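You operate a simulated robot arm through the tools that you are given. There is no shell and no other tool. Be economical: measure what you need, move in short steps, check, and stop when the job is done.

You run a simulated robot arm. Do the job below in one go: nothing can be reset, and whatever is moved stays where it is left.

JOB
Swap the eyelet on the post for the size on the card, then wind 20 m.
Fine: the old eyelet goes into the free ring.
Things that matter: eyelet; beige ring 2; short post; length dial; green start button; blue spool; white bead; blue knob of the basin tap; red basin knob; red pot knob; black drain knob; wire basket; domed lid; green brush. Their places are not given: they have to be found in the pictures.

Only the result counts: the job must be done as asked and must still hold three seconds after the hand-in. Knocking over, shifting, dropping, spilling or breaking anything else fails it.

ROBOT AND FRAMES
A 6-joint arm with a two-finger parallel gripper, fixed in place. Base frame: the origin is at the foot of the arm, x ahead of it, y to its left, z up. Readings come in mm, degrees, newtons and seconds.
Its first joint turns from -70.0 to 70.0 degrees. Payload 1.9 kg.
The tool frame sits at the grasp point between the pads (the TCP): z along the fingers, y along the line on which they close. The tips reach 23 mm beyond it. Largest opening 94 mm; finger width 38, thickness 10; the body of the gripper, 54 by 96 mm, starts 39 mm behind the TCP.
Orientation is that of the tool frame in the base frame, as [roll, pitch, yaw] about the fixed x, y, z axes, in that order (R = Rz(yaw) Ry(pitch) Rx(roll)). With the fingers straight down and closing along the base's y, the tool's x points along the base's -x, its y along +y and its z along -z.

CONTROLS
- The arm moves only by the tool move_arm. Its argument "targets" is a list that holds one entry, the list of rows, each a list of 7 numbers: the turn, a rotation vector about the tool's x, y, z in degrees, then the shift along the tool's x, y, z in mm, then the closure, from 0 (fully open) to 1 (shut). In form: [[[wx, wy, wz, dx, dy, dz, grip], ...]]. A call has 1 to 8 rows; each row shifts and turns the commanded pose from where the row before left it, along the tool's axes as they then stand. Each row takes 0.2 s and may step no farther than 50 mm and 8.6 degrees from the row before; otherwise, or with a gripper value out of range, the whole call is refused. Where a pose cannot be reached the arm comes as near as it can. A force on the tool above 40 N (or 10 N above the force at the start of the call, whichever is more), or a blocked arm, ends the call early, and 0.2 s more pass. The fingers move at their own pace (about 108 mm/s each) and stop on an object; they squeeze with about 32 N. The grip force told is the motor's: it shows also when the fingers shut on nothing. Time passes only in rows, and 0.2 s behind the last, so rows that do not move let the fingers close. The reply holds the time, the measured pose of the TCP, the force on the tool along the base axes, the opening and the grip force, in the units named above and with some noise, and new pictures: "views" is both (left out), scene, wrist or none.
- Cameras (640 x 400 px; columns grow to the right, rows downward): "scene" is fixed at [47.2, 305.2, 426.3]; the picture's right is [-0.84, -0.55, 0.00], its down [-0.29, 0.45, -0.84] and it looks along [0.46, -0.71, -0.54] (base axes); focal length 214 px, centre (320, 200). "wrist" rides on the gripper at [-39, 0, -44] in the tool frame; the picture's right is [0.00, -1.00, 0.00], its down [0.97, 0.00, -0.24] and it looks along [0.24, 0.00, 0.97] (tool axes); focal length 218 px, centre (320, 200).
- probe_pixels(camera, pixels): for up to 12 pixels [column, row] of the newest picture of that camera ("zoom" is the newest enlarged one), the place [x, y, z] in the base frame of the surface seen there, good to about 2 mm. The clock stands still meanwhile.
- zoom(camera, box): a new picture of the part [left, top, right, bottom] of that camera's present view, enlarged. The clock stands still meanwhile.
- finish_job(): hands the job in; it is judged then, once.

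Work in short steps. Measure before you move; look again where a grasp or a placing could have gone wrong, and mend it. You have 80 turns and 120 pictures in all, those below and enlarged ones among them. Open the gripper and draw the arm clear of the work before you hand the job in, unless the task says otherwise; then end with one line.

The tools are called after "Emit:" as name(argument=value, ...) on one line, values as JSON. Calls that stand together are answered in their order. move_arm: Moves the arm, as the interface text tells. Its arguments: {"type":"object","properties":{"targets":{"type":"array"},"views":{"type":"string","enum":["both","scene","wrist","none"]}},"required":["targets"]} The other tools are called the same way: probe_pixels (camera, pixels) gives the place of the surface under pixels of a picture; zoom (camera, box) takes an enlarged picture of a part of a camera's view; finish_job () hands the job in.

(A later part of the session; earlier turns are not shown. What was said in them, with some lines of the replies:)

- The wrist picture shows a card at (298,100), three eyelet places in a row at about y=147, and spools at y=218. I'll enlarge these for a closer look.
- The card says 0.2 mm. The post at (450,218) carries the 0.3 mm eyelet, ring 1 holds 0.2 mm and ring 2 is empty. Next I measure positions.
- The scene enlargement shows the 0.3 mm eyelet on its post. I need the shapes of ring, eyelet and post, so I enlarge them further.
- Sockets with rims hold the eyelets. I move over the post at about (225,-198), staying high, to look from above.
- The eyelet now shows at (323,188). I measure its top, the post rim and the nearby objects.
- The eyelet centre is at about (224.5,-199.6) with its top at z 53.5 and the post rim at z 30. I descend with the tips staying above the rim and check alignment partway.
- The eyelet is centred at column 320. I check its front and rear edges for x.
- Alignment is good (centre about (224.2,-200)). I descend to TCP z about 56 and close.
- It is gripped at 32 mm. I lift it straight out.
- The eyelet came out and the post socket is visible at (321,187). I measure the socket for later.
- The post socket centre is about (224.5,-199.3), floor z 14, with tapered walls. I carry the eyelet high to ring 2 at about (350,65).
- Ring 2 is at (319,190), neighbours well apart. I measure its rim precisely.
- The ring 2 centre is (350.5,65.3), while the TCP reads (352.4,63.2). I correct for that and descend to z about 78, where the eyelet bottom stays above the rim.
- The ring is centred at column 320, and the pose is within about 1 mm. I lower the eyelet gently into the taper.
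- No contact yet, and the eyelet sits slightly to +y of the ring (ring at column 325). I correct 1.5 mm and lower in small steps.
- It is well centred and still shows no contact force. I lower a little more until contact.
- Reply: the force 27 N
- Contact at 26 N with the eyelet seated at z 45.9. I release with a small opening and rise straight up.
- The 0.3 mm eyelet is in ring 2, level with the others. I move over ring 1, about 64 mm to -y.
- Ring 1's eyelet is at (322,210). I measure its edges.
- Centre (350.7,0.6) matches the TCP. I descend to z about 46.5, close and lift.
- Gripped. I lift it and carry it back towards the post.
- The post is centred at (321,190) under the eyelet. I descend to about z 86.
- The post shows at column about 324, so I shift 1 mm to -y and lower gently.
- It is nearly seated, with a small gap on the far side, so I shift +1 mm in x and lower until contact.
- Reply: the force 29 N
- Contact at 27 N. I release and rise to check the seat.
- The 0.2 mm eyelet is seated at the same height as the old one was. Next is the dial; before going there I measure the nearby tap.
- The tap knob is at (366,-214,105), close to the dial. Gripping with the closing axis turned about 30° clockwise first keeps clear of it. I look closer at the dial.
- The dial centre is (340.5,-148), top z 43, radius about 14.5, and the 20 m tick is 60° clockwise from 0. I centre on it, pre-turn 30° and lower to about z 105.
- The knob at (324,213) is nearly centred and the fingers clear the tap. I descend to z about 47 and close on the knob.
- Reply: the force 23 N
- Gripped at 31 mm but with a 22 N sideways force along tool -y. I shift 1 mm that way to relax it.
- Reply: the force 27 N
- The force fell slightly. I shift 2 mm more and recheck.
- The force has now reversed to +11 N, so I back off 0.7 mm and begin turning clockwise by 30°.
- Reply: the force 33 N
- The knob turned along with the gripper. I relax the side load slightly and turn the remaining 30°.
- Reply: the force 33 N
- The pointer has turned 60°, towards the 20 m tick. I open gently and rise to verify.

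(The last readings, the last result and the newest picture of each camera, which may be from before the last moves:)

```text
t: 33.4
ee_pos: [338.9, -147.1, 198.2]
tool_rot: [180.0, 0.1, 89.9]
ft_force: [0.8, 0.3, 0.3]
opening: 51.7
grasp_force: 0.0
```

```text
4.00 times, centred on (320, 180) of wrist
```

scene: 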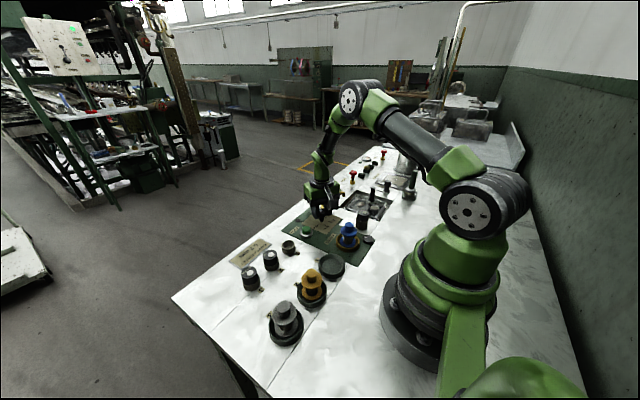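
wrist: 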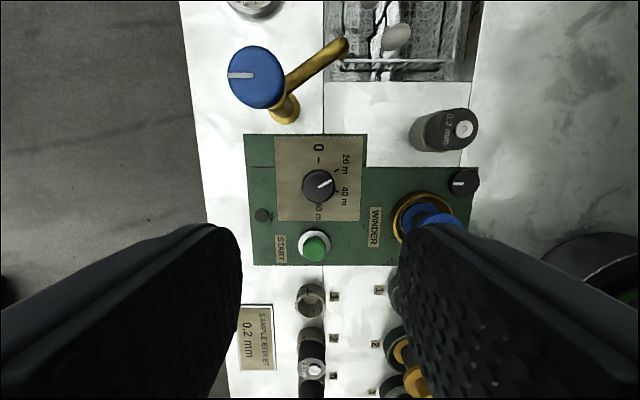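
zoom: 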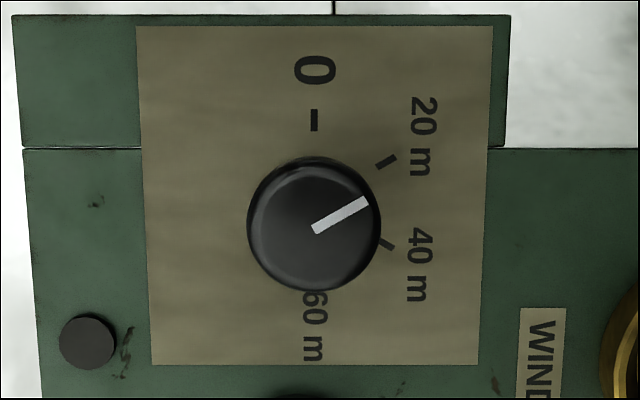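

The pointer sits at 20 m and stayed there. Next the green button at (314,246): I measure it.

Emit:
probe_pixels(camera="wrist", pixels=[[314, 240], [314, 248], [314, 254], [305, 245], [324, 245], [318, 232], [300, 240], [262, 215]])

Emit:
move_arm(targets=[[[0, 0, 0, 38, 3, 0, 0.7], [0, 0, 0, 38, 3, 0, 1.0], [0, 0, 0, 0, 0, 45, 1.0], [0, 0, 0, 0, 0, 45, 1.0], [0, 0, 0, 0, 0, 0, 1.0]]], views="wrist")

```text
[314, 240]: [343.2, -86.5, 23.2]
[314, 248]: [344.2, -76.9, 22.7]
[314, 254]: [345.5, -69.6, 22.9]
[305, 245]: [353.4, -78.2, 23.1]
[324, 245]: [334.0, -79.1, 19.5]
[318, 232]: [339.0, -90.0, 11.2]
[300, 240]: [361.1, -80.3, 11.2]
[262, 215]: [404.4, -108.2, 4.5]
```

```text
t: 34.6
ee_pos: [343.9, -71.2, 107.0]
tool_rot: [-180.0, 0.0, 89.9]
ft_force: [0.7, -0.4, 0.3]
opening: 0.0
grasp_force: 32.2
```

wrist: 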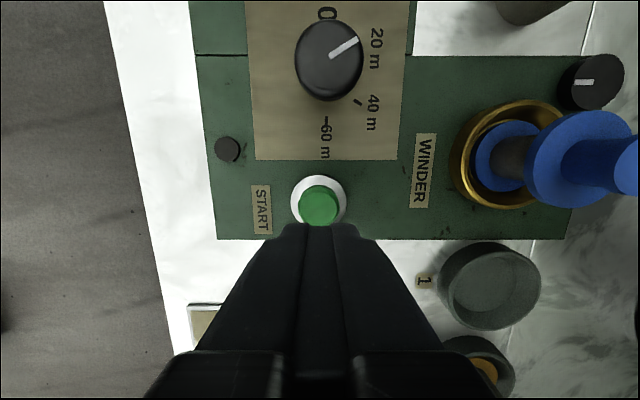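

Fingers are shut and the button is at (320,205). I confirm its centre before pressing.

Emit:
probe_pixels(camera="wrist", pixels=[[319, 187], [319, 200], [319, 212], [303, 203], [337, 203], [319, 178]])

```text
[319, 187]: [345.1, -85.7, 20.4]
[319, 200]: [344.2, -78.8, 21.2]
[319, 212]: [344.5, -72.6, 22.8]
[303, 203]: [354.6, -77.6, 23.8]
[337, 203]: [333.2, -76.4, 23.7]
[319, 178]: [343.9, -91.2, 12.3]
```

Button centre is about (344,-76), top z 23. I shift 5 mm and descend to tips just above it, then press in small steps.

Emit:
move_arm(targets=[[[0, 0, 0, -5, 0, 30, 1.0], [0, 0, 0, 0, 0, 27, 1.0], [0, 0, 0, 0, 0, 0, 1.0], [0, 0, 0, 0, 0, 2, 1.0], [0, 0, 0, 0, 0, 2, 1.0], [0, 0, 0, 0, 0, 1, 1.0]]], views="both")

```text
t: 36.0
ee_pos: [345.8, -78.0, 45.3]
tool_rot: [-180.0, 0.0, 90.0]
ft_force: [-1.2, -0.4, 1.3]
opening: 0.4
grasp_force: 32.0
```

scene: 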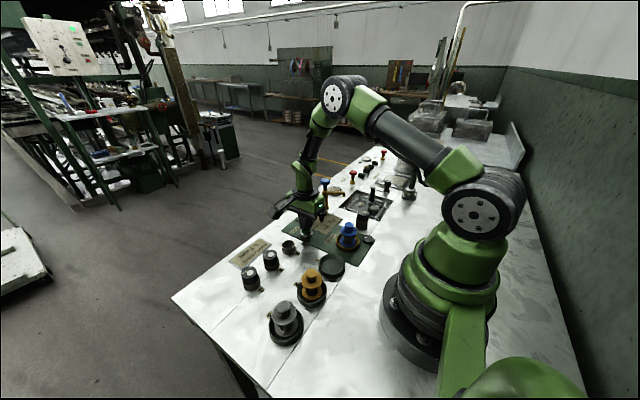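
wrist: 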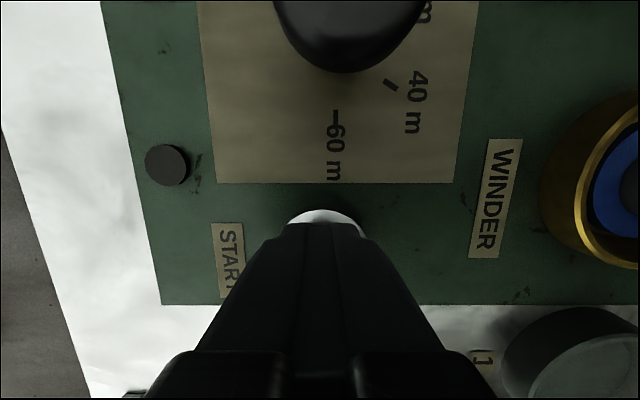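

Force is about 1 N so far. I keep pressing in 1 mm steps.

Emit:
move_arm(targets=[[[0, 0, 0, 0, 0, 1, 1.0], [0, 0, 0, 0, 0, 1, 1.0], [0, 0, 0, 0, 0, 1, 1.0], [0, 0, 0, 0, 0, 0, 1.0]]], views="wrist")

```text
t: 37.0
ee_pos: [346.3, -77.8, 41.6]
tool_rot: [179.9, 0.0, 90.0]
ft_force: [0.0, -0.7, 2.0]
opening: 0.1
grasp_force: 32.1
```

wrist: 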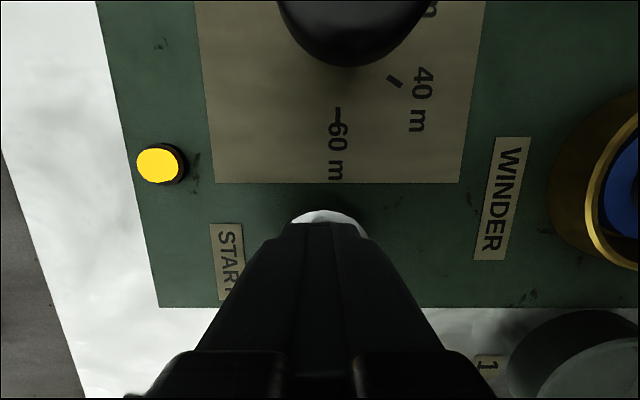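

The lamp at (160,165) has lit yellow, so the winder started. I release the button, rise and watch.

Emit:
move_arm(targets=[[[0, 0, 0, 0, 0, -15, 1.0], [0, 0, 0, 0, 0, -45, 1.0], [0, 0, 0, 0, 0, -50, 1.0], [0, 0, 0, 0, 0, -50, 0.6], [0, 0, 0, 0, 0, 0, 0.4], [0, 0, 0, 0, 0, 0, 0.4]]], views="both")

Emit:
zoom(camera="wrist", box=[230, 60, 480, 220])

```text
t: 38.4
ee_pos: [347.5, -75.7, 201.2]
tool_rot: [-180.0, 0.1, 90.0]
ft_force: [-0.2, -0.6, 0.0]
opening: 56.3
grasp_force: 0.0
```

scene: 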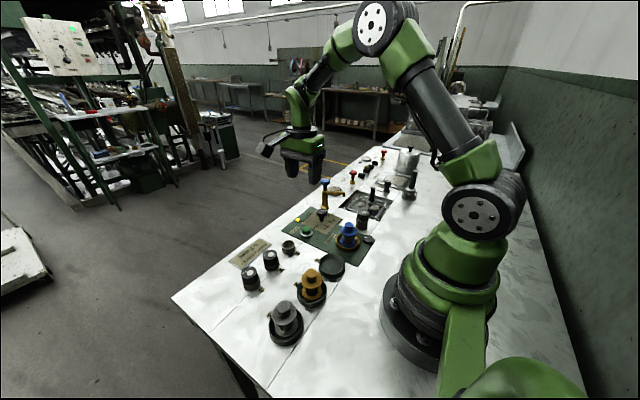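
wrist: 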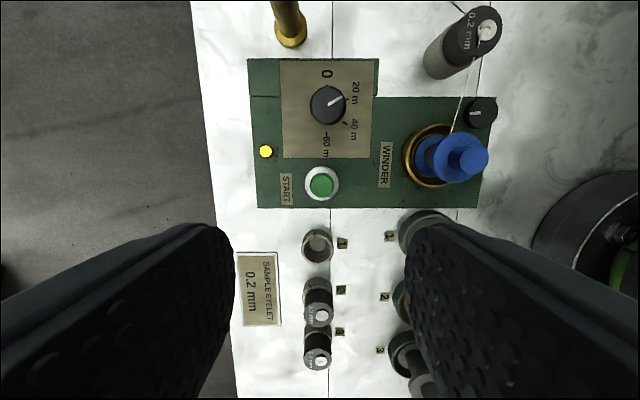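

```text
2.50 times, centred on (355, 140) of wrist
```

zoom: 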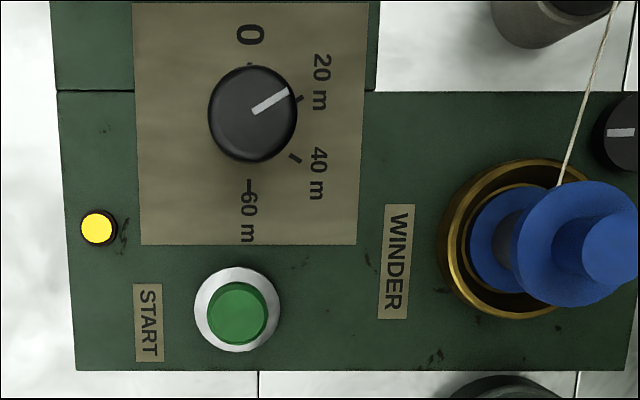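

The thread runs through the eyelet to the spool, winding. I wait while watching the lamp.

Emit:
move_arm(targets=[[[0, 0, 0, 0, 0, -30, 0.2], [0, 0, 0, 0, 0, -30, 0.2], [0, 0, 0, 0, 0, 0, 0.2], [0, 0, 0, 0, 0, 0, 0.2], [0, 0, 0, 0, 0, 0, 0.2], [0, 0, 0, 0, 0, 0, 0.2], [0, 0, 0, 0, 0, 0, 0.2], [0, 0, 0, 0, 0, 0, 0.2]]], views="none")

Emit:
move_arm(targets=[[[0, 0, 0, 0, 0, 0, 0.2], [0, 0, 0, 0, 0, 0, 0.2], [0, 0, 0, 0, 0, 0, 0.2], [0, 0, 0, 0, 0, 0, 0.2], [0, 0, 0, 0, 0, 0, 0.2], [0, 0, 0, 0, 0, 0, 0.2], [0, 0, 0, 0, 0, 0, 0.2], [0, 0, 0, 0, 0, 0, 0.2]]], views="wrist")

```text
t: 40.2
ee_pos: [346.2, -76.4, 260.6]
tool_rot: [-179.9, 0.1, 89.9]
ft_force: [0.8, -0.3, -0.1]
opening: 75.1
grasp_force: 0.0
```

```text
t: 42.0
ee_pos: [346.3, -77.1, 261.3]
tool_rot: [180.0, 0.1, 90.0]
ft_force: [-0.4, -0.2, 0.3]
opening: 75.4
grasp_force: 0.0
```

wrist: 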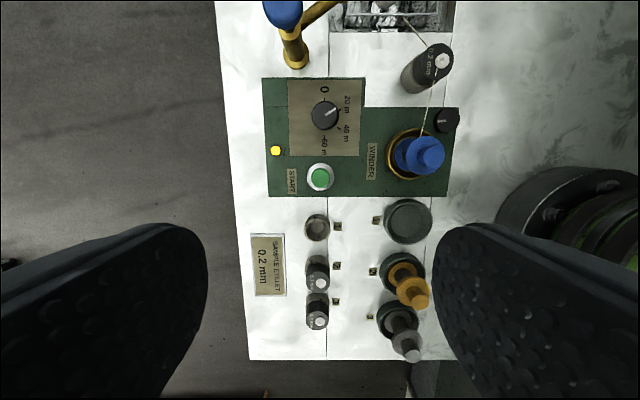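

It is still winding with the lamp on. I keep waiting.

Emit:
move_arm(targets=[[[0, 0, 0, 0, 0, 0, 0.2], [0, 0, 0, 0, 0, 0, 0.2], [0, 0, 0, 0, 0, 0, 0.2], [0, 0, 0, 0, 0, 0, 0.2], [0, 0, 0, 0, 0, 0, 0.2], [0, 0, 0, 0, 0, 0, 0.2], [0, 0, 0, 0, 0, 0, 0.2], [0, 0, 0, 0, 0, 0, 0.2]]], views="none")

Emit:
move_arm(targets=[[[0, 0, 0, 0, 0, 0, 0.2], [0, 0, 0, 0, 0, 0, 0.2], [0, 0, 0, 0, 0, 0, 0.2], [0, 0, 0, 0, 0, 0, 0.2], [0, 0, 0, 0, 0, 0, 0.2], [0, 0, 0, 0, 0, 0, 0.2], [0, 0, 0, 0, 0, 0, 0.2], [0, 0, 0, 0, 0, 0, 0.2]]], views="wrist")

Emit:
zoom(camera="wrist", box=[250, 0, 470, 210])

```text
t: 43.8
ee_pos: [346.4, -77.7, 261.4]
tool_rot: [179.9, 0.0, 89.8]
ft_force: [0.3, 0.5, 0.0]
opening: 75.4
grasp_force: 0.0
```

```text
t: 45.6
ee_pos: [346.4, -77.4, 260.1]
tool_rot: [-180.0, 0.0, 90.0]
ft_force: [0.2, 0.7, 0.0]
opening: 75.1
grasp_force: 0.0
```

wrist: 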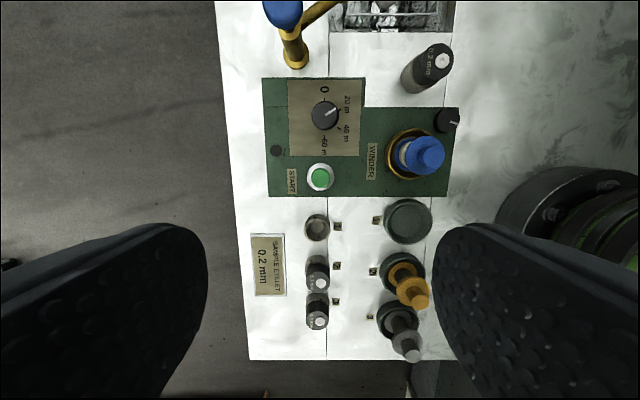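

```text
1.90 times, centred on (360, 105) of wrist
```

zoom: 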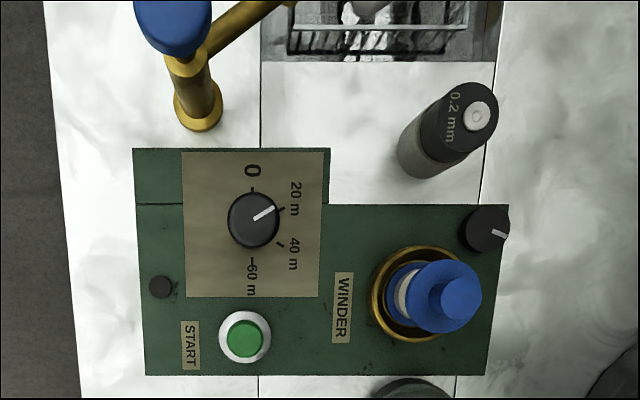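

The lamp is off and the spool carries white thread; the arm is open and clear. The eyelets stand as placed, so I hand in.

Emit:
finish_job()

```text
The job is handed in.
```

The job is handed in: the 0.2 mm eyelet from the card is on the post, the old 0.3 mm eyelet is in ring 2, and the winder ran at the 20 m setting until its lamp went out.
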